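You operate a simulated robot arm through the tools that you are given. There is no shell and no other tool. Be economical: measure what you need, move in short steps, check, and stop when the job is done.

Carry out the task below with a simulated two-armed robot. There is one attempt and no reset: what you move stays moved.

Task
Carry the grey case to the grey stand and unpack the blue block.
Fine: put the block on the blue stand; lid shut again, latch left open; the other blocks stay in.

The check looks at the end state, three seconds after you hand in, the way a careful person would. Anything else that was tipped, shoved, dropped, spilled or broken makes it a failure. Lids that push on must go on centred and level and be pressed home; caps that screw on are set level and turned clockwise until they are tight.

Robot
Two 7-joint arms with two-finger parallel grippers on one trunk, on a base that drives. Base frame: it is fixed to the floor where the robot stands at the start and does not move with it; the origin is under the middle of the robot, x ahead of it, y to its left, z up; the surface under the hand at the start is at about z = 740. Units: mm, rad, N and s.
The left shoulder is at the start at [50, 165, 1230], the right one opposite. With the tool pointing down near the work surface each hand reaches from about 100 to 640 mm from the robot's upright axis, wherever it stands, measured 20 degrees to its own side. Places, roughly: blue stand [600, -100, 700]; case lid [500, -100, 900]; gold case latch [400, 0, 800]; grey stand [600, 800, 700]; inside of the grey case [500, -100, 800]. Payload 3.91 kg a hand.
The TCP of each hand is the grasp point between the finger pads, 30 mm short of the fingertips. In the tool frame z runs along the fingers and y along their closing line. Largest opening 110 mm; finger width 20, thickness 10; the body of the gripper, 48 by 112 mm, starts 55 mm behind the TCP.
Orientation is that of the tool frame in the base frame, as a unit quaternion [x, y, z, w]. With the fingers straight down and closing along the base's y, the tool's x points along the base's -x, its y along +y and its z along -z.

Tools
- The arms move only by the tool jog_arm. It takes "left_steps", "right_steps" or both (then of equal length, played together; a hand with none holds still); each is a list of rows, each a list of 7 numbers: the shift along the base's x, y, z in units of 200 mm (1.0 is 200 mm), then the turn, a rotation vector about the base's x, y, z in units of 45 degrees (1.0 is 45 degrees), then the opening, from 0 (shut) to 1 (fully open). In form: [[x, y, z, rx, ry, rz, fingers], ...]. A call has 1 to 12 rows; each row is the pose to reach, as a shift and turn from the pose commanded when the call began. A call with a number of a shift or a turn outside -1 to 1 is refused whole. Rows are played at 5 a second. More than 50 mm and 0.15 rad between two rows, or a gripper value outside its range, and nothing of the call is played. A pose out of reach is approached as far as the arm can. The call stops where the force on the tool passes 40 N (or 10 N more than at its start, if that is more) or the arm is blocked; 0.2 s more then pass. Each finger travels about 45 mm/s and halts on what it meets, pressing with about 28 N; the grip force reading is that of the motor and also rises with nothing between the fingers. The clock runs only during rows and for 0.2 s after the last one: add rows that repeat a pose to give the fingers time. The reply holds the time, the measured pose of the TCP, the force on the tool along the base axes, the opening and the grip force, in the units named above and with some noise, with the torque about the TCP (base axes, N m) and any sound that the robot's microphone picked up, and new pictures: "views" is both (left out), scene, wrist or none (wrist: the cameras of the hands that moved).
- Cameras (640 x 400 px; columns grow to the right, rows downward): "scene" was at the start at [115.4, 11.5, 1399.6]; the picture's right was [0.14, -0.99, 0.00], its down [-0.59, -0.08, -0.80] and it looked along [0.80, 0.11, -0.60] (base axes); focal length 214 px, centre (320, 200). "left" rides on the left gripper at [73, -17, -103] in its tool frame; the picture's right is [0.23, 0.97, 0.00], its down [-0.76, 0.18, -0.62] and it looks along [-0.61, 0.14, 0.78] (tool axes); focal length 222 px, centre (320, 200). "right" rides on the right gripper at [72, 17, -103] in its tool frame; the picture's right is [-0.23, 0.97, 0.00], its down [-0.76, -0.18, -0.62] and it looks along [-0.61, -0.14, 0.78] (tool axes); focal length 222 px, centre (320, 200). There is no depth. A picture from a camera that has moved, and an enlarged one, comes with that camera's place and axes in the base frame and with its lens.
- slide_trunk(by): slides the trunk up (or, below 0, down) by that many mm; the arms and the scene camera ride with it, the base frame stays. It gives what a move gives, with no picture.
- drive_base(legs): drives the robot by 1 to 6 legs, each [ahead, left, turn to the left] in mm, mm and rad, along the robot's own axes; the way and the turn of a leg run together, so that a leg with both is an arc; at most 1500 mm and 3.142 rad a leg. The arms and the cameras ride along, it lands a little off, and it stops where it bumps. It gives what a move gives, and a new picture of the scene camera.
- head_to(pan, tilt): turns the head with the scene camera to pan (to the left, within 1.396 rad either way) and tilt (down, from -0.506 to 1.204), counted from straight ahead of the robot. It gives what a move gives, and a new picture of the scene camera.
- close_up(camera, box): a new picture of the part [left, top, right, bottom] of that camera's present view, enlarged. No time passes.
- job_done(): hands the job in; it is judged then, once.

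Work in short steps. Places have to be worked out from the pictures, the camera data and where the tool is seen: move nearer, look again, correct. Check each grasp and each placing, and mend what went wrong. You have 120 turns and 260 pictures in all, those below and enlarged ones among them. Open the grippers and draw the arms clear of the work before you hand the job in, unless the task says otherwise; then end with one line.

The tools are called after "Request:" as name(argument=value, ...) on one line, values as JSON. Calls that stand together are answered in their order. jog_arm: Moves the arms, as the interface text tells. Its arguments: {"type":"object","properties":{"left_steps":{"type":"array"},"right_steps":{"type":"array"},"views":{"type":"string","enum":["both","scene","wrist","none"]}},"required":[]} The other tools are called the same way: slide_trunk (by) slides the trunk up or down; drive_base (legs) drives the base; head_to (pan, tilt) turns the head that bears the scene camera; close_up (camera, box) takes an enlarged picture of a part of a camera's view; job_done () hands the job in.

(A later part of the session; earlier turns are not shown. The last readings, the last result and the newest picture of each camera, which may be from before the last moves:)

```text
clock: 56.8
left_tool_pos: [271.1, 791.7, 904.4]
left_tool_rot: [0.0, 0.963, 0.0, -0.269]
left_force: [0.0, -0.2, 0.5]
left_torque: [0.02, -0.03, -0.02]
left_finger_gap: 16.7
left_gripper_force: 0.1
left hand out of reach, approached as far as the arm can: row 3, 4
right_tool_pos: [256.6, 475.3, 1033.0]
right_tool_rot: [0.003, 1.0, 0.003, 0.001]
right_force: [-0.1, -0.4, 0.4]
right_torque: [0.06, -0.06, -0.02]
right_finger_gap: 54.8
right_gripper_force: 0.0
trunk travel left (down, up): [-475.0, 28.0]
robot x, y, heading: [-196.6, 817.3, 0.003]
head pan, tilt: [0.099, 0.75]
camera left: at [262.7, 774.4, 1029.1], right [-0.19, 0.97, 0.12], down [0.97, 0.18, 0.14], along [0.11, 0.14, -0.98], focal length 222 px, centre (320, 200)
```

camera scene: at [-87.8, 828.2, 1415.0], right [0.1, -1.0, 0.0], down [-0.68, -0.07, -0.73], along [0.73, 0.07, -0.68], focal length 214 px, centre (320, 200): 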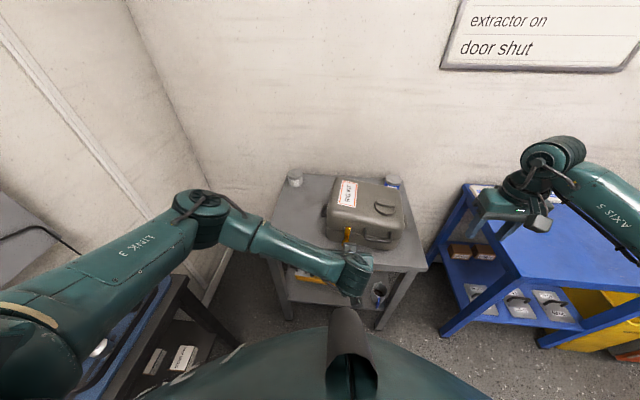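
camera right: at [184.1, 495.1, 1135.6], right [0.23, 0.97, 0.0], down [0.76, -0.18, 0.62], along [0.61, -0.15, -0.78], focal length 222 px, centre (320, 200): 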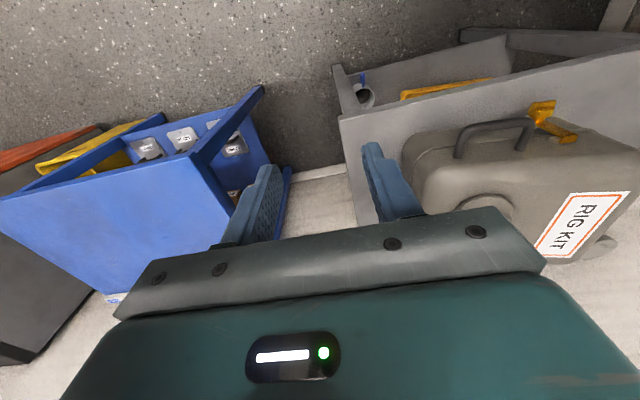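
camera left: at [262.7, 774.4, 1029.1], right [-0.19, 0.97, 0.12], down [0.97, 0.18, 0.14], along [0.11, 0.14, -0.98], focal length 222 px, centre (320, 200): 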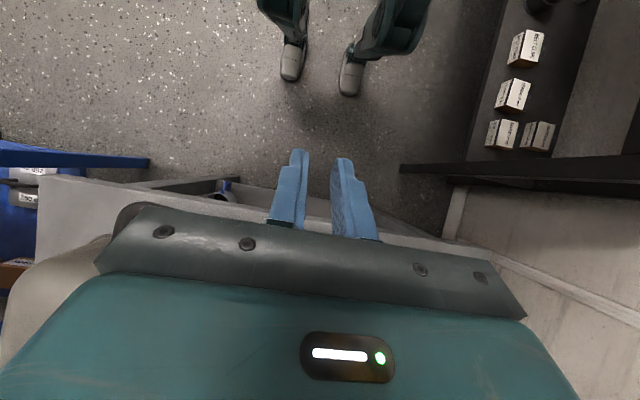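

The hand ran out of reach and slipped off the knob. I'll level the hand, back it away, and see what state the latch is in.

Request:
jog_arm(left_steps=[[-0.1, 0.1, 0.1, 0, -0.17, 0, 0.3], [-0.1, 0.25, 0.25, 0, -0.34, 0, 0.3], [-0.1, 0.45, 0.35, 0, -0.52, 0, 0.3], [-0.1, 0.65, 0.4, 0, -0.7, 0, 0.3]], views="both")

Request:
close_up(camera="scene", box=[310, 165, 420, 255])

```text
clock: 57.8
left_tool_pos: [254.6, 923.9, 983.1]
left_tool_rot: [-0.002, 1.0, -0.001, 0.004]
left_force: [-0.1, -0.4, 0.0]
left_torque: [-0.01, -0.01, -0.01]
left_finger_gap: 32.9
left_gripper_force: 0.1
right_tool_pos: [258.4, 478.0, 1032.7]
right_tool_rot: [0.003, 1.0, -0.001, 0.001]
right_force: [0.4, 0.4, -0.8]
right_torque: [-0.01, -0.02, 0.02]
right_finger_gap: 54.8
right_gripper_force: 0.1
trunk travel left (down, up): [-475.0, 28.0]
robot x, y, heading: [-198.0, 821.2, 0.0]
head pan, tilt: [0.099, 0.75]
camera scene: at [-88.5, 828.9, 1415.1], right [0.1, -1.0, 0.0], down [-0.68, -0.07, -0.73], along [0.73, 0.07, -0.68], focal length 214 px, centre (320, 200)
camera left: at [179.7, 907.2, 1085.9], right [-0.23, 0.97, 0.0], down [0.76, 0.18, 0.63], along [0.61, 0.14, -0.78], focal length 222 px, centre (320, 200)
```

scene: 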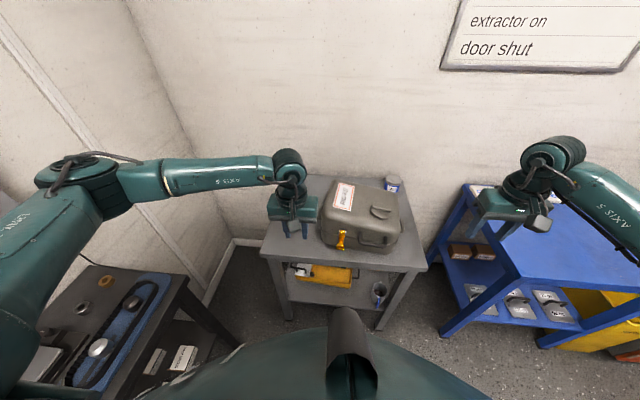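
left: 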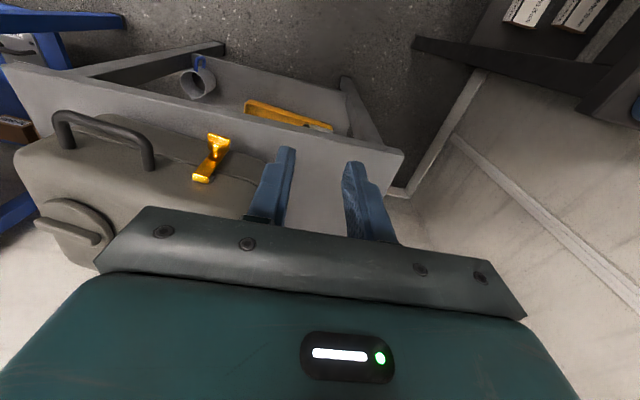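

```text
4.44 times, centred on (365, 210) of scene
camera zoom: at [-88.5, 828.9, 1415.1], right [0.1, -1.0, 0.0], down [-0.68, -0.07, -0.73], along [0.73, 0.07, -0.68], focal length 953 px, centre (120, 156)
```

zoom: 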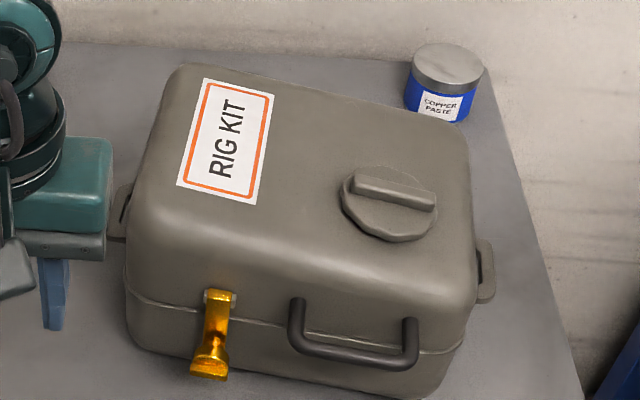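

Request:
close_up(camera="left", box=[140, 100, 300, 200])

Request:
close_up(camera="scene", box=[325, 205, 385, 250])

```text
4.00 times, centred on (220, 150) of left
camera zoom: at [179.7, 907.2, 1085.9], right [-0.23, 0.97, 0.0], down [0.76, 0.18, 0.63], along [0.61, 0.14, -0.78], focal length 888 px, centre (720, 400)
```

zoom: 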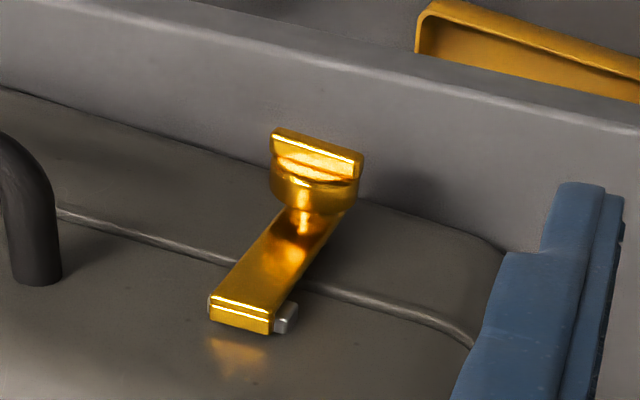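

```text
8.89 times, centred on (355, 228) of scene
camera zoom: at [-88.5, 828.9, 1415.1], right [0.1, -1.0, 0.0], down [-0.68, -0.07, -0.73], along [0.73, 0.07, -0.68], focal length 1906 px, centre (9, -44)
```

zoom: 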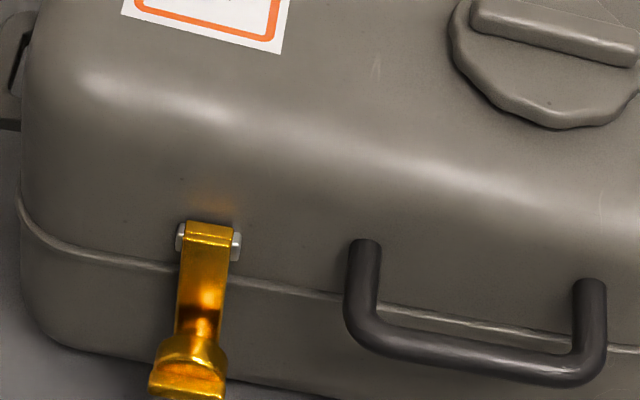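

The pull dragged the case about 17 mm, and the strap now looks nearly closed again. I'll go back at -45° pitch and check the strap angle before trying again.

Request:
jog_arm(left_steps=[[-0.05, -0.1, 0, 0, -0.1667, 0, 0.4], [-0.07, -0.2, 0, 0, -0.3333, 0, 0.4], [-0.07, -0.3, -0.1, 0, -0.5, 0, 0.4], [-0.07, -0.4, -0.2, 0, -0.6667, 0, 0.4], [-0.07, -0.5, -0.3, 0, -0.8333, 0, 0.5], [-0.07, -0.6, -0.45, 0, -1, 0, 0.5]], views="none")

Request:
close_up(camera="left", box=[200, 60, 440, 220])

```text
clock: 59.1
left_tool_pos: [241.3, 802.2, 892.1]
left_tool_rot: [-0.002, 0.923, 0.0, 0.386]
left_force: [-0.4, -0.4, 0.2]
left_torque: [0.0, 0.02, -0.02]
left_finger_gap: 55.2
left_gripper_force: 0.1
right_tool_pos: [257.4, 478.6, 1032.6]
right_tool_rot: [0.002, 1.0, 0.001, 0.0]
right_force: [-0.6, 0.3, -0.4]
right_torque: [0.02, -0.01, 0.0]
right_finger_gap: 55.0
right_gripper_force: 0.1
trunk travel left (down, up): [-475.0, 28.0]
robot x, y, heading: [-200.4, 818.8, -0.004]
head pan, tilt: [0.099, 0.75]
```

```text
2.50 times, centred on (320, 140) of left
camera zoom: at [114.8, 785.1, 913.0], right [-0.16, 0.97, -0.16], down [0.09, 0.18, 0.98], along [0.98, 0.14, -0.12], focal length 555 px, centre (320, 350)
```

zoom: 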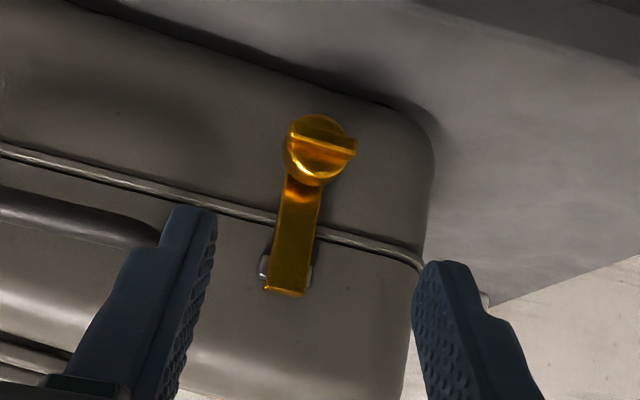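

The strap looks closed again. This time I'll grip the knob and swing it with small checked motions at a fixed hand pitch; first I close in.

Request:
jog_arm(left_steps=[[0.12, 0, -0.11, 0, 0, 0, 0.5], [0.24, 0, -0.23, 0, 0, 0, 0.5], [0.34, 0, -0.34, 0, 0, 0, 0.5], [0.41, 0.0, -0.41, 0, 0, 0, 0.5]], views="none")

Request:
close_up(camera="left", box=[220, 60, 420, 210])

```text
clock: 60.1
left_tool_pos: [322.6, 804.0, 809.0]
left_tool_rot: [0.0, 0.923, 0.0, 0.386]
left_force: [0.8, -0.2, 1.1]
left_torque: [0.01, 0.0, -0.03]
left_finger_gap: 55.0
left_gripper_force: 0.1
right_tool_pos: [257.6, 478.5, 1032.2]
right_tool_rot: [0.003, 1.0, 0.001, 0.0]
right_force: [-0.3, -0.4, 0.1]
right_torque: [0.0, 0.02, -0.01]
right_finger_gap: 55.0
right_gripper_force: 0.1
trunk travel left (down, up): [-475.0, 28.0]
robot x, y, heading: [-198.7, 820.9, 0.002]
head pan, tilt: [0.099, 0.75]
```

```text
2.67 times, centred on (320, 135) of left
camera zoom: at [196.9, 786.6, 830.5], right [-0.16, 0.97, -0.16], down [0.09, 0.18, 0.98], along [0.98, 0.14, -0.12], focal length 592 px, centre (320, 373)
```

zoom: 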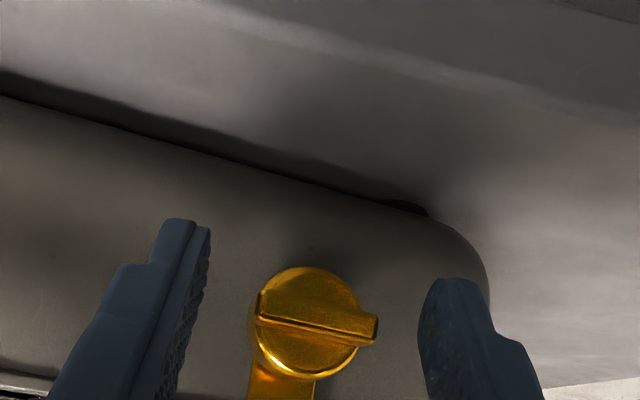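

Request:
jog_arm(left_steps=[[0.01, -0.006, -0.01, 0, 0, 0, 0.5], [0.01, -0.006, -0.01, 0, 0, 0, 0.3], [0.01, -0.006, -0.01, 0, 0, 0, 0.15], [0.01, -0.006, -0.01, 0, 0, 0, 0.15], [-0.01, -0.006, 0.005, 0, 0, 0, 0.15], [-0.03, -0.006, 0.02, 0, 0, 0, 0.15], [-0.05, -0.006, 0.042, 0, 0, 0, 0.15]], views="none")

Request:
close_up(camera="left", box=[220, 60, 420, 210])

Request:
close_up(camera="scene", box=[310, 165, 420, 255])

```text
clock: 61.8
left_tool_pos: [313.4, 802.7, 818.1]
left_tool_rot: [0.0, 0.923, -0.001, 0.384]
left_force: [1.7, -1.5, -8.4]
left_torque: [0.05, 0.85, -0.22]
left_finger_gap: 29.4
left_gripper_force: 27.9
right_tool_pos: [257.8, 478.2, 1031.2]
right_tool_rot: [0.003, 1.0, 0.001, 0.0]
right_force: [-0.1, 0.4, -0.4]
right_torque: [-0.01, 0.02, -0.03]
right_finger_gap: 55.1
right_gripper_force: 0.0
trunk travel left (down, up): [-475.0, 28.0]
robot x, y, heading: [-200.1, 822.9, -0.005]
head pan, tilt: [0.099, 0.75]
```

```text
2.67 times, centred on (320, 135) of left
camera zoom: at [187.1, 785.7, 839.2], right [-0.16, 0.97, -0.16], down [0.1, 0.18, 0.98], along [0.98, 0.14, -0.12], focal length 592 px, centre (320, 373)
```

zoom: 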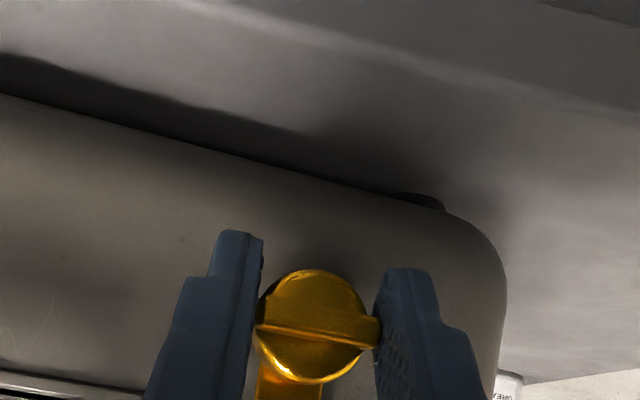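

```text
4.44 times, centred on (365, 210) of scene
camera zoom: at [-86.8, 828.3, 1414.9], right [0.1, -1.0, 0.0], down [-0.68, -0.07, -0.73], along [0.73, 0.07, -0.68], focal length 953 px, centre (120, 156)
```

zoom: 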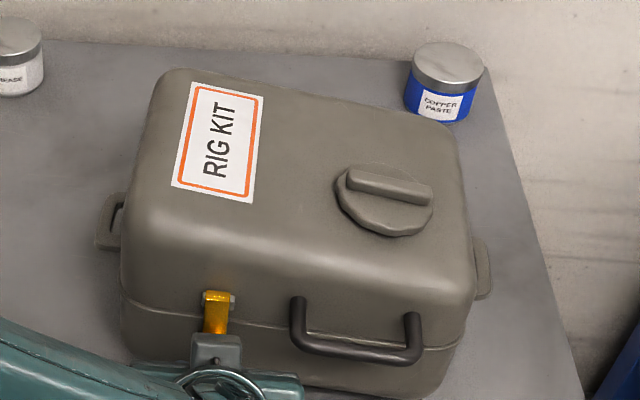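

The knob did not swing relative to the case; the pull only began tipping it, so the latch is locked. The wing suggests a twist fastener. I'll set the case back down, release, and reorient to a straight-ahead approach so I can twist.

Request:
jog_arm(left_steps=[[0.01, 0, -0.02, 0, 0, 0, 0.15], [0.02, 0, -0.045, 0, 0, 0, 0.15], [0.02, 0, -0.045, 0, 0, 0, 0.3], [0.02, 0, -0.045, 0, 0, 0, 0.5], [-0.1, 0, 0.06, 0, 0, 0, 0.5], [-0.25, 0, 0.15, 0, 0, 0, 0.5]], views="none")

Request:
jog_arm(left_steps=[[-0.02, 0, 0, 0, -0.1667, 0, 0.5], [-0.04, 0, -0.03, 0, -0.3333, 0, 0.5], [-0.06, 0, -0.06, 0, -0.5, 0, 0.5], [-0.08, 0, -0.09, 0, -0.6667, 0, 0.5], [-0.1, 0, -0.12, 0, -0.8333, 0, 0.5], [-0.1, 0, -0.15, 0, -1, 0, 0.5]], views="both")

```text
clock: 63.1
left_tool_pos: [262.8, 803.7, 849.9]
left_tool_rot: [-0.002, 0.923, 0.0, 0.385]
left_force: [-0.8, 0.1, 0.9]
left_torque: [0.01, 0.03, -0.01]
left_finger_gap: 55.1
left_gripper_force: 0.0
right_tool_pos: [257.8, 478.2, 1032.0]
right_tool_rot: [0.002, 1.0, 0.0, 0.001]
right_force: [-0.1, 0.6, -0.5]
right_torque: [0.01, 0.02, -0.02]
right_finger_gap: 55.0
right_gripper_force: 0.1
trunk travel left (down, up): [-475.0, 28.0]
robot x, y, heading: [-199.0, 821.9, -0.001]
head pan, tilt: [0.099, 0.75]
```

```text
clock: 64.5
left_tool_pos: [235.4, 755.6, 934.8]
left_tool_rot: [-0.013, 0.719, 0.012, 0.694]
left_force: [0.0, 0.9, 0.0]
left_torque: [-0.03, -0.02, -0.02]
left_finger_gap: 55.1
left_gripper_force: 0.0
left hand out of reach, approached as far as the arm can: row 3, 4, 5, 6
right_tool_pos: [257.5, 478.2, 1032.7]
right_tool_rot: [0.003, 1.0, 0.0, 0.0]
right_force: [0.2, -0.4, 0.9]
right_torque: [-0.02, -0.01, -0.01]
right_finger_gap: 54.9
right_gripper_force: 0.1
trunk travel left (down, up): [-475.0, 28.0]
robot x, y, heading: [-197.8, 824.4, -0.002]
head pan, tilt: [0.099, 0.75]
camera scene: at [-87.7, 828.7, 1415.0], right [0.1, -1.0, 0.0], down [-0.68, -0.07, -0.73], along [0.73, 0.07, -0.68], focal length 214 px, centre (320, 200)
camera left: at [128.4, 734.9, 868.3], right [-0.04, 0.97, -0.23], down [-0.6, 0.16, 0.78], along [0.8, 0.17, 0.58], focal length 222 px, centre (320, 200)
```

scene: 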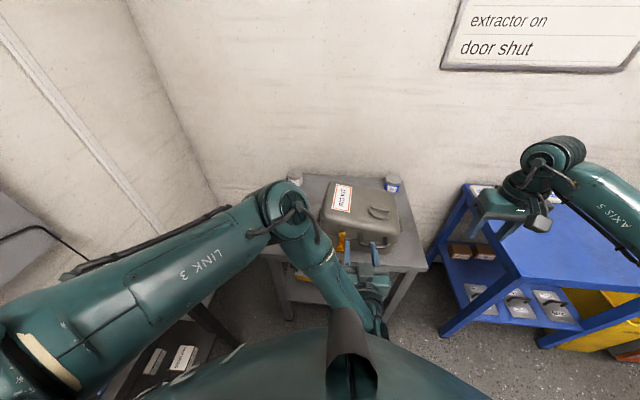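
left: 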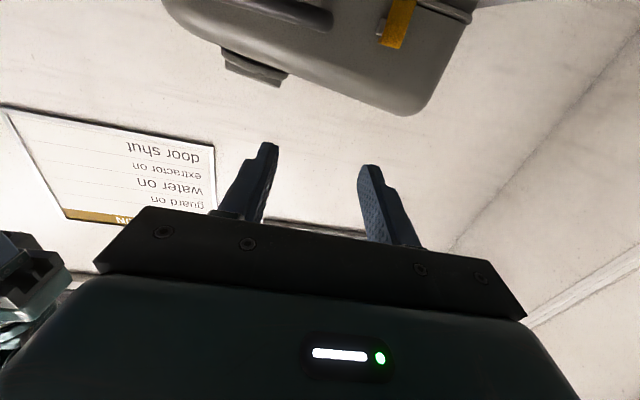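

The straight-ahead posture is cramped from here. I'll shift the base right 120 and back 200 to make room, then lower the trunk.

Request:
drive_base(legs=[[-200, -120, 0]])

Request:
slide_trunk(by=-200)

Request:
jog_arm(left_steps=[[0.1, 0.1, 0.05, 0, 0, 0, 0.5], [0.3, 0.2, 0.1, 0, 0, 0, 0.5], [0.5, 0.3, 0.15, 0, 0, 0, 0.5], [0.7, 0.45, 0.2, 0, -0.03, 0, 0.5], [0.8, 0.6, 0.25, 0, -0.06, 0, 0.5], [0.9, 0.8, 0.3, 0, -0.06, 0, 0.5]], views="both")

```text
clock: 66.3
left_tool_pos: [35.4, 636.2, 936.5]
left_tool_rot: [-0.013, 0.72, 0.012, 0.693]
left_force: [0.5, -0.8, -0.3]
left_torque: [0.02, 0.02, 0.02]
left_finger_gap: 55.0
left_gripper_force: 0.0
right_tool_pos: [57.8, 357.8, 1031.7]
right_tool_rot: [0.003, 1.0, 0.001, 0.0]
right_force: [-0.4, 0.2, -0.8]
right_torque: [-0.02, 0.0, 0.0]
right_finger_gap: 55.3
right_gripper_force: 0.0
trunk travel left (down, up): [-475.0, 28.0]
robot x, y, heading: [-398.5, 699.4, -0.003]
head pan, tilt: [0.099, 0.75]
camera scene: at [-287.2, 707.9, 1415.1], right [0.1, -0.99, 0.0], down [-0.68, -0.07, -0.73], along [0.73, 0.07, -0.68], focal length 214 px, centre (320, 200)
```

scene: 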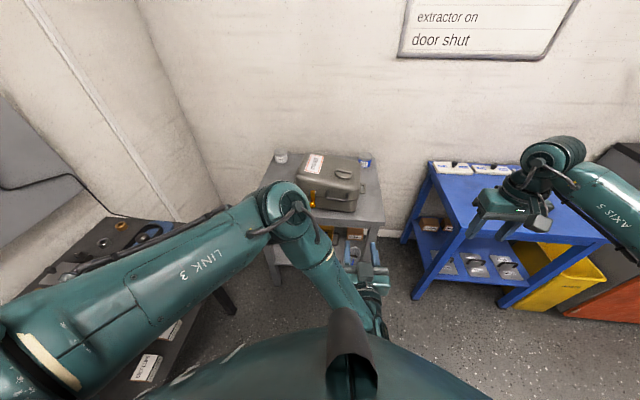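

```text
clock: 68.5
left_tool_pos: [36.1, 637.1, 737.6]
left_tool_rot: [-0.013, 0.72, 0.011, 0.694]
left_force: [-0.6, -0.5, -0.2]
left_torque: [-0.02, 0.0, 0.0]
left_finger_gap: 54.9
left_gripper_force: 0.1
right_tool_pos: [59.4, 358.2, 832.2]
right_tool_rot: [0.003, 1.0, 0.0, 0.0]
right_force: [0.2, 1.0, -0.3]
right_torque: [0.0, -0.01, -0.01]
right_finger_gap: 55.0
right_gripper_force: 0.1
trunk travel left (down, up): [-275.0, 228.0]
robot x, y, heading: [-399.4, 700.8, 0.003]
head pan, tilt: [0.099, 0.75]
```

```text
refused: row 4 steps farther than a row can; nothing moved
```

Request:
jog_arm(left_steps=[[0.15, 0.13, 0.1, 0, 0, 0, 0.5], [0.32, 0.26, 0.2, 0, 0, 0, 0.5], [0.49, 0.4, 0.28, 0, 0, 0, 0.5], [0.66, 0.54, 0.32, 0, -0.02, 0, 0.5], [0.83, 0.68, 0.32, 0, -0.04, 0, 0.5], [1.0, 0.82, 0.32, 0, -0.047, 0, 0.5]], views="both")

```text
clock: 69.9
left_tool_pos: [226.2, 728.4, 851.0]
left_tool_rot: [-0.028, 0.718, 0.026, 0.695]
left_force: [0.4, -0.4, -1.2]
left_torque: [0.03, -0.04, -0.02]
left_finger_gap: 55.1
left_gripper_force: 0.1
left hand out of reach, approached as far as the arm can: row 2, 3, 4, 5, 6
right_tool_pos: [58.7, 358.0, 832.2]
right_tool_rot: [0.003, 1.0, 0.0, 0.001]
right_force: [0.6, -0.2, 0.5]
right_torque: [-0.03, 0.01, -0.02]
right_finger_gap: 55.1
right_gripper_force: 0.1
trunk travel left (down, up): [-275.0, 228.0]
robot x, y, heading: [-396.0, 701.8, -0.002]
head pan, tilt: [0.099, 0.75]
camera scene: at [-286.3, 708.5, 1214.9], right [0.1, -0.99, 0.0], down [-0.68, -0.07, -0.73], along [0.73, 0.07, -0.68], focal length 214 px, centre (320, 200)
camera left: at [119.8, 703.4, 781.0], right [-0.08, 0.97, -0.23], down [-0.61, 0.13, 0.78], along [0.79, 0.2, 0.58], focal length 222 px, centre (320, 200)
```

scene: 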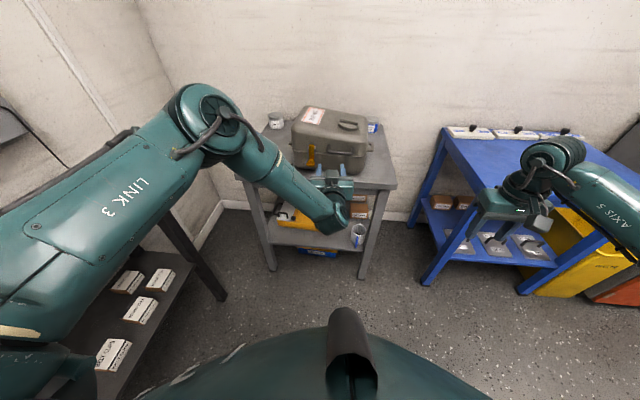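
left: 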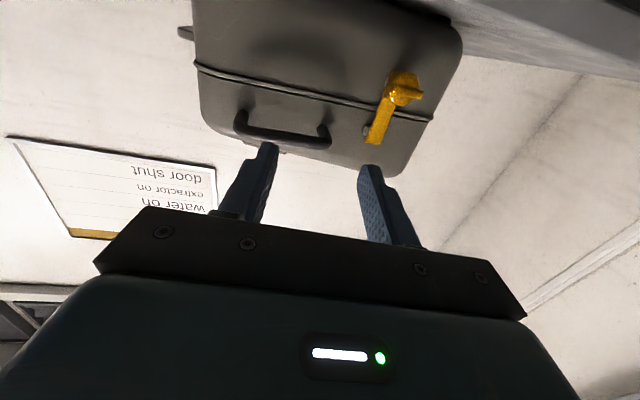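

Horizontal pitch is at a joint limit here. A 45° pitch also works if I turn the hand about the base x axis around the knob. I'll pitch back, raise the trunk and drive forward.

Request:
jog_arm(left_steps=[[-0.1, 0, 0.1, 0, 0.1667, 0, 0.5], [-0.2, 0.05, 0.2, 0, 0.3333, 0, 0.5], [-0.3, 0.1, 0.25, 0, 0.5, 0, 0.5], [-0.4, 0.15, 0.3, 0, 0.6667, 0, 0.5], [-0.5, 0.2, 0.3, 0, 0.8333, 0, 0.5], [-0.5, 0.3, 0.3, 0, 0.95, 0, 0.5]], views="none")

Request:
slide_trunk(by=110)

Request:
drive_base(legs=[[140, 0, 0]])

```text
clock: 71.3
left_tool_pos: [124.6, 789.2, 910.3]
left_tool_rot: [-0.017, 0.922, 0.033, 0.384]
left_force: [-0.4, 0.1, 0.4]
left_torque: [0.0, -0.02, -0.01]
left_finger_gap: 55.1
left_gripper_force: 0.0
right_tool_pos: [59.3, 358.4, 832.1]
right_tool_rot: [0.003, 1.0, 0.0, 0.0]
right_force: [-0.1, 0.6, 0.7]
right_torque: [-0.01, -0.02, 0.0]
right_finger_gap: 55.0
right_gripper_force: 0.1
trunk travel left (down, up): [-275.0, 228.0]
robot x, y, heading: [-394.9, 700.3, 0.002]
head pan, tilt: [0.099, 0.75]
```

```text
clock: 72.7
left_tool_pos: [123.3, 788.1, 1020.2]
left_tool_rot: [-0.016, 0.922, 0.033, 0.386]
left_force: [-0.2, -0.2, 0.3]
left_torque: [-0.01, -0.02, 0.01]
left_finger_gap: 54.9
left_gripper_force: 0.0
right_tool_pos: [58.2, 359.0, 943.1]
right_tool_rot: [0.003, 1.0, 0.0, 0.001]
right_force: [0.8, 0.2, 0.9]
right_torque: [0.02, -0.04, -0.02]
right_finger_gap: 54.9
right_gripper_force: 0.1
trunk travel left (down, up): [-385.0, 118.0]
robot x, y, heading: [-394.6, 699.0, 0.002]
head pan, tilt: [0.099, 0.75]
```

```text
clock: 74.0
left_tool_pos: [265.2, 788.7, 1019.9]
left_tool_rot: [-0.018, 0.922, 0.035, 0.386]
left_force: [0.7, -0.4, -0.4]
left_torque: [0.0, 0.01, 0.0]
left_finger_gap: 55.0
left_gripper_force: 0.3
right_tool_pos: [200.0, 359.9, 942.1]
right_tool_rot: [0.003, 1.0, 0.001, 0.0]
right_force: [-0.3, -0.5, -0.4]
right_torque: [0.05, -0.01, 0.01]
right_finger_gap: 55.0
right_gripper_force: 0.0
trunk travel left (down, up): [-385.0, 118.0]
robot x, y, heading: [-254.5, 701.4, 0.0]
head pan, tilt: [0.099, 0.75]
camera scene: at [-146.0, 708.4, 1324.9], right [0.1, -0.99, 0.0], down [-0.68, -0.07, -0.73], along [0.73, 0.07, -0.68], focal length 214 px, centre (320, 200)
```

scene: 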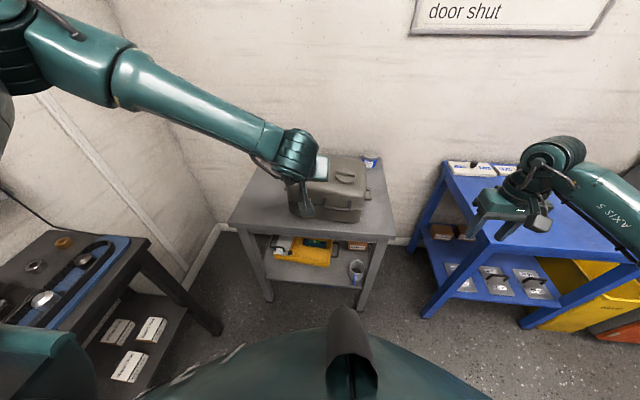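

Good posture. I'll correct the small twist of the hand and descend to the pre-grasp point.

Request:
jog_arm(left_steps=[[-0.06, 0.03, -0.2, -0.03, 0, -0.03, 0.5], [-0.08, 0.065, -0.4, -0.064, 0, -0.073, 0.5], [-0.08, 0.065, -0.6, -0.064, 0, -0.073, 0.5], [-0.08, 0.065, -0.7, -0.064, 0, -0.073, 0.5]], views="none")

Request:
close_up(camera="left", box=[200, 60, 440, 220])

```text
clock: 75.0
left_tool_pos: [249.5, 803.7, 879.7]
left_tool_rot: [0.001, 0.922, -0.002, 0.387]
left_force: [0.0, -0.3, -1.1]
left_torque: [0.02, -0.01, 0.01]
left_finger_gap: 54.9
left_gripper_force: 0.0
right_tool_pos: [200.0, 358.4, 942.7]
right_tool_rot: [0.002, 1.0, 0.001, 0.001]
right_force: [-0.3, 0.1, 0.0]
right_torque: [0.0, 0.02, 0.01]
right_finger_gap: 55.1
right_gripper_force: 0.1
trunk travel left (down, up): [-385.0, 118.0]
robot x, y, heading: [-258.9, 700.5, 0.004]
head pan, tilt: [0.099, 0.75]
```

```text
2.50 times, centred on (320, 140) of left
camera zoom: at [122.3, 785.4, 900.5], right [-0.16, 0.97, -0.16], down [0.09, 0.18, 0.98], along [0.98, 0.14, -0.12], focal length 555 px, centre (320, 350)
```

zoom: 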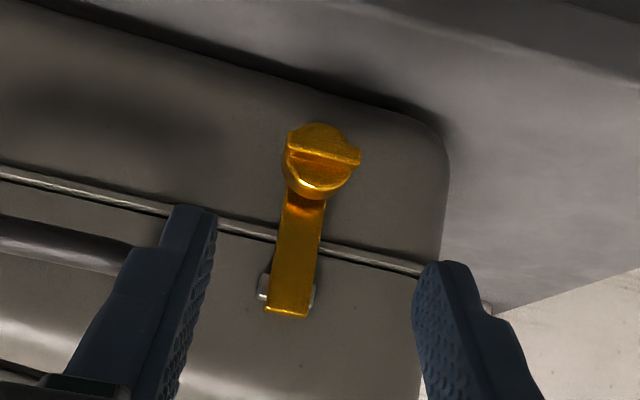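

The knob is now at about (326, 803, 802). I'll move in, grip the wing, and twist 15° counter-clockwise while reading the torque.

Request:
jog_arm(left_steps=[[0.12, 0, -0.12, 0, 0, 0, 0.5], [0.24, 0, -0.25, 0, 0, 0, 0.5], [0.3, 0, -0.31, 0, 0, 0, 0.5], [0.347, -0.004, -0.363, 0, 0, 0, 0.5], [0.347, -0.004, -0.363, 0, 0, 0, 0.3], [0.347, -0.004, -0.363, 0, 0, 0, 0.15], [0.347, -0.004, -0.363, 0, 0, 0, 0.15]], views="none")

Request:
close_up(camera="left", box=[220, 60, 420, 210])

Request:
jog_arm(left_steps=[[0, 0.003, 0, -0.167, 0, 0, 0.15], [0, 0.006, -0.001, -0.333, 0, 0, 0.15], [0, 0.006, -0.001, -0.333, 0, 0, 0.15]], views="none")

Request:
close_up(camera="left", box=[220, 60, 420, 210])

```text
clock: 76.6
left_tool_pos: [316.7, 802.3, 806.9]
left_tool_rot: [0.0, 0.923, 0.0, 0.386]
left_force: [-1.5, 5.7, 1.6]
left_torque: [-0.01, -0.14, 0.12]
left_finger_gap: 29.6
left_gripper_force: 27.9
right_tool_pos: [198.7, 359.5, 942.5]
right_tool_rot: [0.001, 1.0, -0.001, 0.001]
right_force: [0.2, 0.0, -0.1]
right_torque: [0.01, -0.01, -0.01]
right_finger_gap: 55.1
right_gripper_force: 0.0
trunk travel left (down, up): [-385.0, 118.0]
robot x, y, heading: [-259.3, 700.6, 0.004]
head pan, tilt: [0.099, 0.75]
```

```text
2.67 times, centred on (320, 135) of left
camera zoom: at [190.5, 784.6, 828.0], right [-0.16, 0.97, -0.16], down [0.09, 0.18, 0.98], along [0.98, 0.14, -0.12], focal length 592 px, centre (320, 373)
```

zoom: 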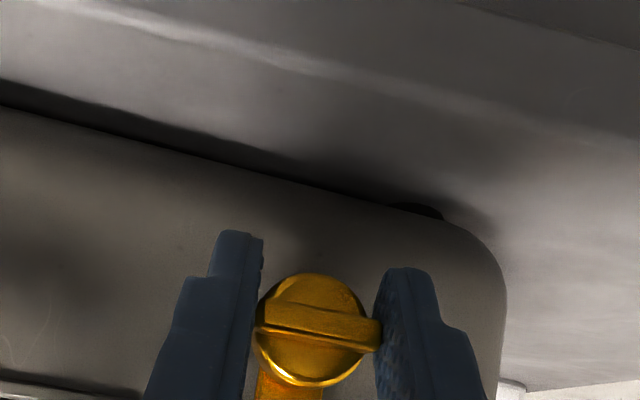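

```text
clock: 77.4
left_tool_pos: [317.4, 800.8, 808.0]
left_tool_rot: [-0.05, 0.915, -0.122, 0.382]
left_force: [-4.2, 0.6, 0.8]
left_torque: [0.0, 0.19, -0.31]
left_finger_gap: 29.6
left_gripper_force: 28.4
right_tool_pos: [197.7, 358.3, 943.4]
right_tool_rot: [0.002, 1.0, 0.0, 0.001]
right_force: [0.0, -0.8, 1.3]
right_torque: [-0.02, 0.03, 0.01]
right_finger_gap: 54.9
right_gripper_force: 0.0
trunk travel left (down, up): [-385.0, 118.0]
robot x, y, heading: [-261.1, 699.8, -0.0]
head pan, tilt: [0.099, 0.75]
```

```text
2.67 times, centred on (320, 135) of left
camera zoom: at [190.4, 790.9, 831.5], right [-0.16, 0.9, -0.41], down [0.09, 0.43, 0.9], along [0.98, 0.1, -0.15], focal length 592 px, centre (320, 373)
```

zoom: 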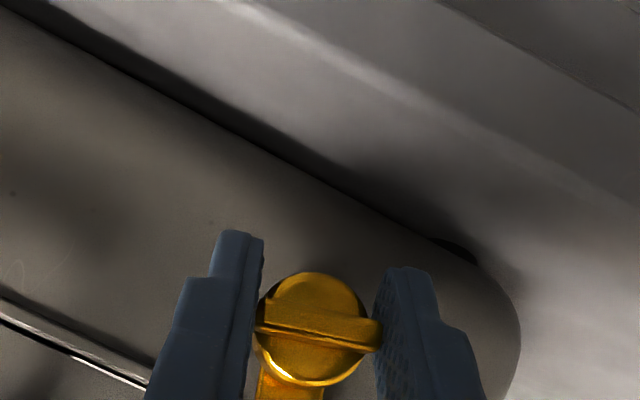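

The knob turns with the hand at almost zero torque. I'll continue another 45° counter-clockwise.

Request:
jog_arm(left_steps=[[0, 0.003, -0.002, -0.167, 0, 0, 0.15], [0, 0.006, -0.004, -0.333, 0, 0, 0.15], [0, 0.009, -0.006, -0.5, 0, 0, 0.15], [0, 0.012, -0.008, -0.667, 0, 0, 0.15], [0, 0.014, -0.01, -0.833, 0, 0, 0.15], [0, 0.016, -0.012, -1.0, 0, 0, 0.15]], views="none")

Request:
close_up(camera="left", box=[160, 30, 480, 250])

Request:
close_up(camera="scene", box=[270, 140, 390, 230])

```text
clock: 78.8
left_tool_pos: [316.9, 805.2, 805.3]
left_tool_rot: [-0.193, 0.798, -0.462, 0.334]
left_force: [-2.9, -7.8, 0.8]
left_torque: [0.0, 0.2, -0.78]
left_finger_gap: 29.2
left_gripper_force: 27.7
right_tool_pos: [199.5, 357.5, 942.9]
right_tool_rot: [0.003, 1.0, 0.001, 0.001]
right_force: [0.1, 0.0, 0.4]
right_torque: [0.03, 0.03, 0.01]
right_finger_gap: 55.4
right_gripper_force: 0.1
trunk travel left (down, up): [-385.0, 118.0]
robot x, y, heading: [-258.7, 701.4, -0.002]
head pan, tilt: [0.099, 0.75]
```

```text
1.82 times, centred on (320, 140) of left
camera zoom: at [191.4, 814.4, 829.6], right [-0.16, 0.34, -0.93], down [0.09, 0.94, 0.33], along [0.98, -0.03, -0.18], focal length 404 px, centre (320, 309)
```

zoom: 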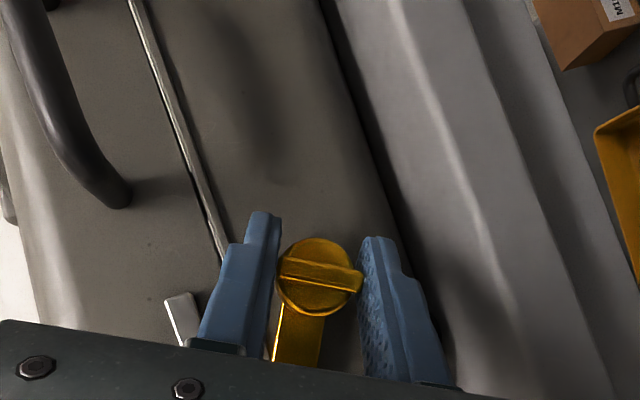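

```text
4.44 times, centred on (330, 185) of scene
camera zoom: at [-147.2, 707.8, 1325.1], right [0.1, -0.99, 0.0], down [-0.68, -0.07, -0.73], along [0.73, 0.07, -0.68], focal length 953 px, centre (276, 267)
```

zoom: 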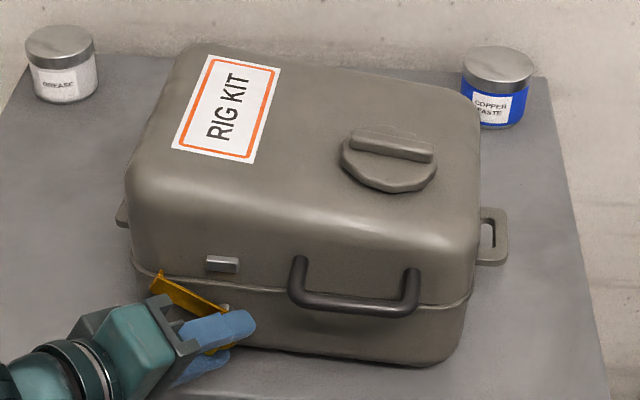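

Now it's clear: the strap pivots about the knob on the body and has swung off the silver catch on the lid. I'll turn it another 30° so it's fully open.

Request:
jog_arm(left_steps=[[0, 0.002, -0.003, -0.167, 0, 0, 0.15], [0, 0.003, -0.006, -0.333, 0, 0, 0.15], [0, 0.004, -0.009, -0.5, 0, 0, 0.15], [0, 0.004, -0.012, -0.667, 0, 0, 0.15]], views="none")

Request:
close_up(camera="scene", box=[270, 140, 390, 230])

```text
clock: 79.8
left_tool_pos: [318.1, 806.3, 801.7]
left_tool_rot: [0.274, -0.651, 0.653, -0.272]
left_force: [-1.5, -4.1, 0.3]
left_torque: [0.06, 0.31, 0.03]
left_finger_gap: 29.1
left_gripper_force: 28.1
right_tool_pos: [199.1, 358.6, 941.6]
right_tool_rot: [0.002, 1.0, 0.001, 0.001]
right_force: [-0.2, -0.6, 0.2]
right_torque: [0.02, 0.0, 0.0]
right_finger_gap: 54.8
right_gripper_force: 0.1
trunk travel left (down, up): [-385.0, 118.0]
robot x, y, heading: [-256.4, 702.6, -0.0]
head pan, tilt: [0.099, 0.75]
```

```text
4.44 times, centred on (330, 185) of scene
camera zoom: at [-146.7, 708.0, 1325.0], right [0.1, -0.99, 0.0], down [-0.68, -0.07, -0.73], along [0.73, 0.07, -0.68], focal length 953 px, centre (276, 267)
```

zoom: 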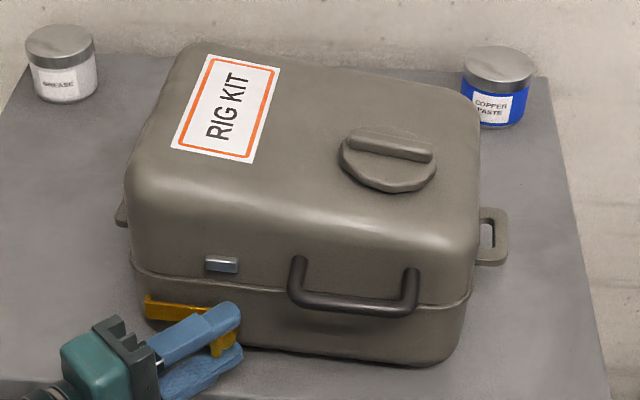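

The strap is now horizontal. I'll open, back the hand out along its axis, and check the strap stays there.

Request:
jog_arm(left_steps=[[0, 0, 0, 0, 0, 0, 0.3], [0, 0, 0, 0, 0, 0, 0.5], [0, 0, 0, 0, 0, 0, 0.5], [-0.1, 0.1, 0, 0, 0, 0, 0.5], [-0.25, 0.25, 0, 0, 0, 0, 0.5], [-0.4, 0.35, 0.05, 0, 0, 0, 0.5]], views="none")

Request:
close_up(camera="scene", box=[270, 140, 390, 230])

```text
clock: 81.2
left_tool_pos: [237.7, 876.8, 812.8]
left_tool_rot: [0.272, -0.652, 0.653, -0.273]
left_force: [0.9, -0.5, -0.7]
left_torque: [0.03, -0.02, 0.01]
left_finger_gap: 55.1
left_gripper_force: 0.0
right_tool_pos: [198.2, 358.6, 942.1]
right_tool_rot: [0.003, 1.0, 0.0, 0.0]
right_force: [0.3, 0.5, 0.7]
right_torque: [0.02, 0.01, 0.02]
right_finger_gap: 55.1
right_gripper_force: 0.0
trunk travel left (down, up): [-385.0, 118.0]
robot x, y, heading: [-255.5, 698.7, 0.001]
head pan, tilt: [0.099, 0.75]
```

```text
4.44 times, centred on (330, 185) of scene
camera zoom: at [-147.1, 708.5, 1325.0], right [0.1, -0.99, 0.0], down [-0.68, -0.07, -0.73], along [0.73, 0.07, -0.68], focal length 953 px, centre (276, 267)
```

zoom: 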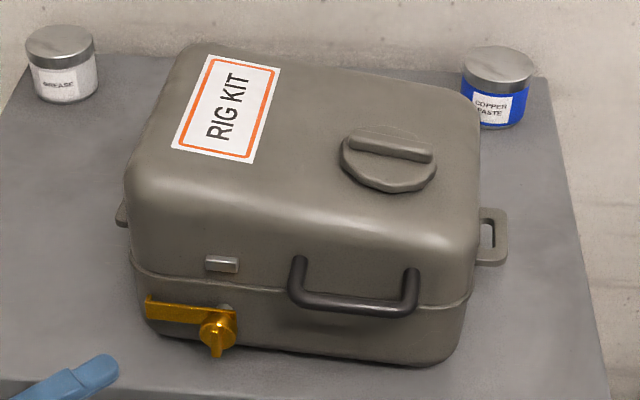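

The latch is open and stays put. Next the lid: I'll raise the left hand clear while turning it back, and yaw the right hand 45° toward a pinch on the knob bar.

Request:
jog_arm(left_steps=[[0, 0.1, 0.1, 0, 0, 0, 0.5], [-0.05, 0.15, 0.25, 0.1667, 0, 0, 0.5], [-0.1, 0.15, 0.4, 0.3333, 0, 0, 0.5], [-0.1, 0.15, 0.55, 0.5, 0, 0, 0.4], [-0.1, 0.15, 0.7, 0.6667, 0, 0, 0.2], [-0.1, 0.15, 0.85, 0.8333, 0, 0, 0], [-0.1, 0.15, 0.95, 1, 0, 0, 0]], right_steps=[[0, 0, 0.1, 0, 0, 0, 0.5], [0, 0.1, 0.2, 0, 0, 0.1667, 0.5], [0, 0.2, 0.3, 0, 0, 0.3333, 0.5], [0, 0.3, 0.4, 0, 0, 0.5, 0.5], [0, 0.4, 0.5, 0, 0, 0.6667, 0.5], [0, 0.5, 0.6, 0, 0, 0.8333, 0.5], [0, 0.6, 0.6, 0, 0, 1, 0.5]], views="none")

Request:
jog_arm(left_steps=[[0, 0, 0, 0.1667, 0, 0, 0], [0, 0, 0, 0.3333, 0, 0, 0], [0, 0, 0, 0.5, 0, 0, 0], [0, 0, 0, 0.6667, 0, 0, 0], [0, 0, 0, 0.8333, 0, 0, 0], [0, 0, 0, 1, 0, 0, 0]], right_steps=[[0, 0, 0, 0, 0, 0.1667, 0.5], [0, 0.1, 0, 0, 0, 0.3333, 0.5], [0, 0.2, 0, 0, 0, 0.5, 0.5], [0, 0.3, 0, 0, 0, 0.6667, 0.5], [0, 0.4, 0, 0, 0, 0.8333, 0.5], [0, 0.5, 0, 0, 0, 1, 0.5]], views="none")

Request:
drive_base(legs=[[110, 0, 0]])

```text
clock: 82.8
left_tool_pos: [216.4, 906.0, 1002.0]
left_tool_rot: [-0.148, 0.852, -0.353, 0.357]
left_force: [-0.2, 0.5, 0.9]
left_torque: [-0.03, 0.0, 0.0]
left_finger_gap: 0.0
left_gripper_force: 24.1
right_tool_pos: [198.5, 478.3, 1062.5]
right_tool_rot: [-0.381, 0.924, 0.002, 0.001]
right_force: [-1.2, -0.6, 0.0]
right_torque: [-0.01, -0.01, 0.0]
right_finger_gap: 55.0
right_gripper_force: 0.0
trunk travel left (down, up): [-385.0, 118.0]
robot x, y, heading: [-259.8, 697.9, 0.003]
head pan, tilt: [0.099, 0.75]
```

```text
clock: 84.2
left_tool_pos: [217.5, 906.4, 1002.4]
left_tool_rot: [0.0, 0.922, 0.001, 0.386]
left_force: [0.6, -0.4, -0.2]
left_torque: [-0.02, 0.03, 0.03]
left_finger_gap: 0.1
left_gripper_force: 28.1
right_tool_pos: [88.3, 564.9, 1065.8]
right_tool_rot: [-0.617, 0.787, -0.008, 0.011]
right_force: [0.2, 0.0, -1.0]
right_torque: [0.02, 0.04, 0.01]
right_finger_gap: 54.8
right_gripper_force: 0.0
right hand out of reach, approached as far as the arm can: row 1, 2, 3, 4, 5, 6
trunk travel left (down, up): [-385.0, 118.0]
robot x, y, heading: [-258.3, 700.2, 0.001]
head pan, tilt: [0.099, 0.75]
```

```text
clock: 85.4
left_tool_pos: [329.2, 906.7, 1001.9]
left_tool_rot: [0.0, 0.922, 0.0, 0.386]
left_force: [0.2, 0.1, 0.2]
left_torque: [0.0, 0.0, 0.03]
left_finger_gap: 0.0
left_gripper_force: 27.8
right_tool_pos: [200.8, 565.8, 1064.8]
right_tool_rot: [-0.617, 0.787, -0.007, 0.01]
right_force: [-0.3, -0.5, -0.6]
right_torque: [0.0, 0.02, -0.01]
right_finger_gap: 55.2
right_gripper_force: 0.0
trunk travel left (down, up): [-385.0, 118.0]
robot x, y, heading: [-145.9, 700.5, 0.007]
head pan, tilt: [0.099, 0.75]
camera scene: at [-35.1, 708.5, 1324.9], right [0.1, -0.99, 0.0], down [-0.68, -0.07, -0.73], along [0.73, 0.07, -0.68], focal length 214 px, centre (320, 200)
```

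scene: 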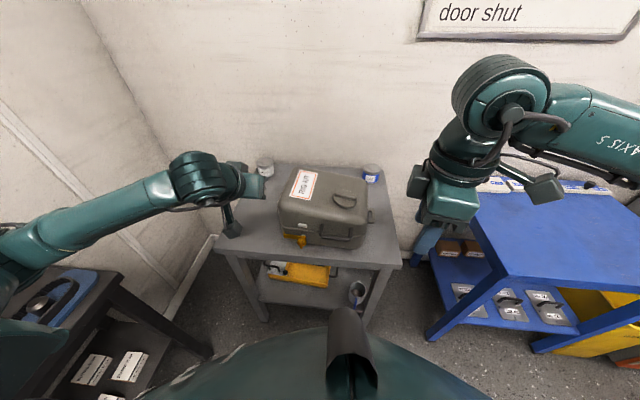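

The knob bar runs at about -12°, so the right hand's present 76° yaw already fits it. I'll move the right hand over the bar at about (408, 680, 925).

Request:
jog_arm(right_steps=[[0.17, 0.1, 0, 0, 0, 0, 0.5], [0.34, 0.2, 0, 0, 0, 0, 0.5], [0.51, 0.3, 0, 0, 0, 0, 0.5], [0.68, 0.4, 0, 0, 0, 0, 0.5], [0.85, 0.5, -0.05, 0, 0, 0, 0.5], [1.0, 0.57, -0.15, 0, 0, 0, 0.5]], views="both")

```text
clock: 86.8
left_tool_pos: [328.8, 905.8, 1003.0]
left_tool_rot: [0.0, 0.923, -0.001, 0.386]
left_force: [0.0, 0.7, -0.3]
left_torque: [0.03, -0.03, 0.02]
left_finger_gap: 0.0
left_gripper_force: 27.8
right_tool_pos: [239.6, 628.4, 1069.7]
right_tool_rot: [-0.617, 0.787, -0.008, 0.01]
right_force: [0.3, 0.5, -0.2]
right_torque: [-0.01, 0.01, -0.02]
right_finger_gap: 54.8
right_gripper_force: 0.1
right hand out of reach, approached as far as the arm can: row 1, 2, 3, 4, 5, 6
trunk travel left (down, up): [-385.0, 118.0]
robot x, y, heading: [-148.2, 701.0, 0.001]
head pan, tilt: [0.099, 0.75]
camera scene: at [-36.0, 708.6, 1325.0], right [0.1, -0.99, 0.0], down [-0.68, -0.07, -0.73], along [0.73, 0.07, -0.68], focal length 214 px, centre (320, 200)
camera right: at [201.5, 562.9, 1171.1], right [-0.89, 0.45, -0.02], down [0.34, 0.7, 0.63], along [0.3, 0.55, -0.78], focal length 222 px, centre (320, 200)
```

scene: 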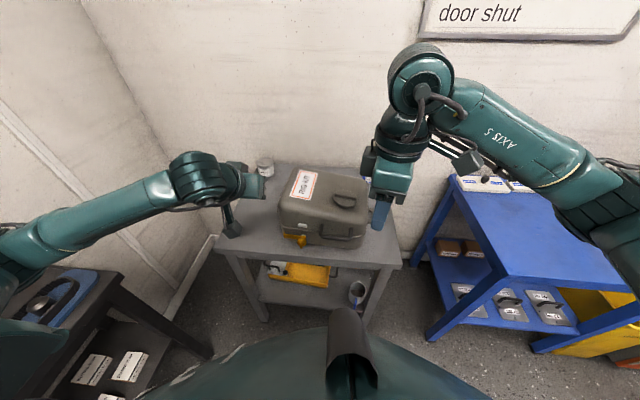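
right: 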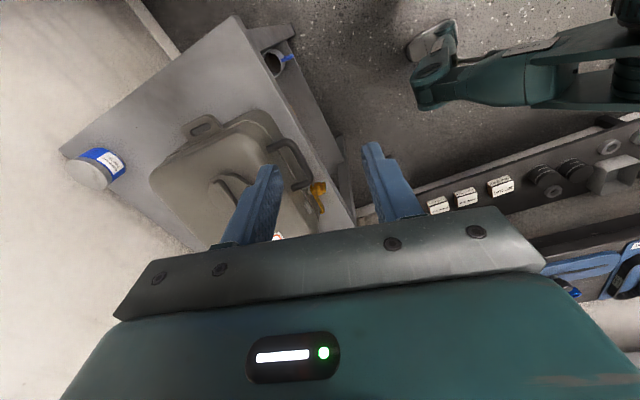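

Positive yaw runs into a wrist limit. I'll turn the right hand the other way, to about -102°, in stages.

Request:
jog_arm(right_steps=[[0, -0.05, 0, 0, 0, -0.18, 0.5], [0, -0.1, 0, 0, 0, -0.36, 0.5], [0, -0.15, 0, 0, 0, -0.54, 0.5], [0, -0.2, 0, 0, 0, -0.72, 0.5], [0, -0.25, 0, 0, 0, -0.9, 0.5], [0, -0.3, 0, 0, 0, -1, 0.5]], views="none")

Request:
jog_arm(right_steps=[[0.05, 0, 0, 0, 0, -0.18, 0.5], [0.1, 0, 0, 0, 0, -0.36, 0.5], [0.15, 0, 0, 0, 0, -0.54, 0.5], [0.2, 0, 0, 0, 0, -0.72, 0.5], [0.25, 0, 0, 0, 0, -0.9, 0.5], [0.3, 0, 0, 0, 0, -1, 0.5]], views="none")

Request:
jog_arm(right_steps=[[0.05, 0, 0, 0, 0, -0.18, 0.5], [0.1, 0, 0, 0, 0, -0.36, 0.5], [0.15, 0, 0, 0, 0, -0.54, 0.5], [0.2, 0, 0, 0, 0, -0.72, 0.5], [0.25, 0, 0, 0, 0, -0.9, 0.5], [0.3, 0, 0, 0, 0, -1, 0.5]], views="none")

Request:
jog_arm(right_steps=[[0.05, 0.1, 0, 0, 0, -0.18, 0.5], [0.1, 0.2, 0, 0, 0, -0.36, 0.5], [0.15, 0.3, 0, 0, 0, -0.54, 0.5], [0.2, 0.4, 0, 0, 0, -0.72, 0.5], [0.23, 0.5, 0, 0, 0, -0.9, 0.5], [0.23, 0.56, 0, 0, 0, -0.98, 0.5]], views="both")

```text
clock: 88.2
left_tool_pos: [326.7, 906.5, 1002.3]
left_tool_rot: [0.0, 0.922, 0.0, 0.386]
left_force: [-0.1, 0.4, 0.9]
left_torque: [0.01, 0.03, 0.05]
left_finger_gap: 0.1
left_gripper_force: 27.8
right_tool_pos: [237.5, 574.1, 1066.1]
right_tool_rot: [-0.268, 0.963, -0.011, 0.006]
right_force: [0.6, -0.2, 0.3]
right_torque: [0.03, 0.02, -0.01]
right_finger_gap: 55.1
right_gripper_force: 0.0
trunk travel left (down, up): [-385.0, 118.0]
robot x, y, heading: [-147.1, 699.4, 0.004]
head pan, tilt: [0.099, 0.75]
```

```text
clock: 89.6
left_tool_pos: [327.9, 906.5, 1002.7]
left_tool_rot: [0.0, 0.923, 0.0, 0.386]
left_force: [0.1, 1.3, -0.2]
left_torque: [0.0, -0.02, -0.04]
left_finger_gap: 0.0
left_gripper_force: 28.0
right_tool_pos: [298.2, 574.3, 1067.4]
right_tool_rot: [0.121, 0.993, -0.012, 0.001]
right_force: [0.5, -0.4, 0.3]
right_torque: [0.01, -0.01, -0.03]
right_finger_gap: 55.1
right_gripper_force: 0.1
trunk travel left (down, up): [-385.0, 118.0]
robot x, y, heading: [-146.5, 703.5, -0.002]
head pan, tilt: [0.099, 0.75]
```

```text
clock: 91.0
left_tool_pos: [329.2, 906.6, 1001.6]
left_tool_rot: [0.001, 0.922, -0.001, 0.386]
left_force: [-0.3, -0.1, -0.2]
left_torque: [0.0, -0.01, 0.01]
left_finger_gap: 0.0
left_gripper_force: 28.4
right_tool_pos: [357.5, 574.6, 1067.0]
right_tool_rot: [0.492, 0.87, -0.011, -0.004]
right_force: [-0.4, 0.2, 0.0]
right_torque: [-0.03, 0.0, 0.0]
right_finger_gap: 55.2
right_gripper_force: 0.1
trunk travel left (down, up): [-385.0, 118.0]
robot x, y, heading: [-145.5, 700.6, -0.002]
head pan, tilt: [0.099, 0.75]
```

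```text
clock: 92.4
left_tool_pos: [327.5, 907.1, 1003.2]
left_tool_rot: [0.002, 0.923, -0.002, 0.386]
left_force: [-0.1, -0.2, 0.9]
left_torque: [0.04, 0.04, 0.01]
left_finger_gap: 0.1
left_gripper_force: 27.9
right_tool_pos: [405.4, 686.5, 1067.2]
right_tool_rot: [0.783, 0.622, -0.009, -0.008]
right_force: [-0.2, 0.0, -0.4]
right_torque: [-0.04, -0.04, 0.02]
right_finger_gap: 55.1
right_gripper_force: 0.0
trunk travel left (down, up): [-385.0, 118.0]
robot x, y, heading: [-145.0, 701.0, 0.0]
head pan, tilt: [0.099, 0.75]
camera scene: at [-36.0, 708.6, 1325.0], right [0.1, -0.99, 0.0], down [-0.68, -0.07, -0.73], along [0.73, 0.07, -0.68], focal length 214 px, centre (320, 200)
camera right: at [438.0, 753.3, 1170.2], right [0.9, -0.44, -0.02], down [-0.33, -0.7, 0.63], along [-0.3, -0.56, -0.78], focal length 222 px, centre (320, 200)
```

scene: 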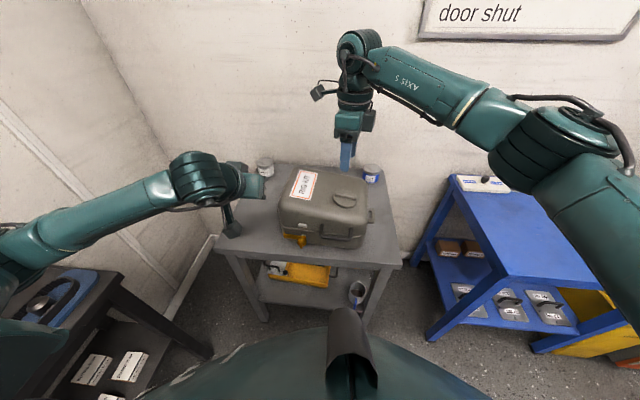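
right: 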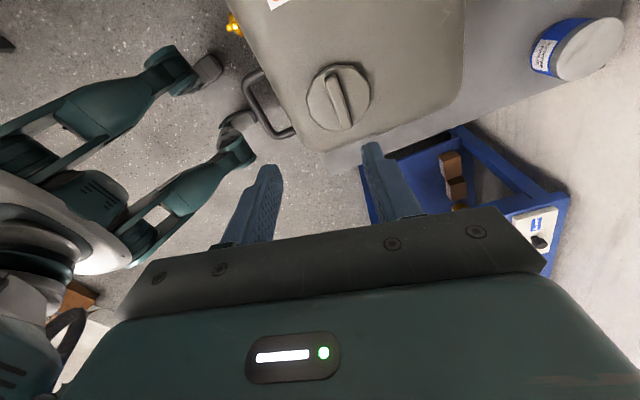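

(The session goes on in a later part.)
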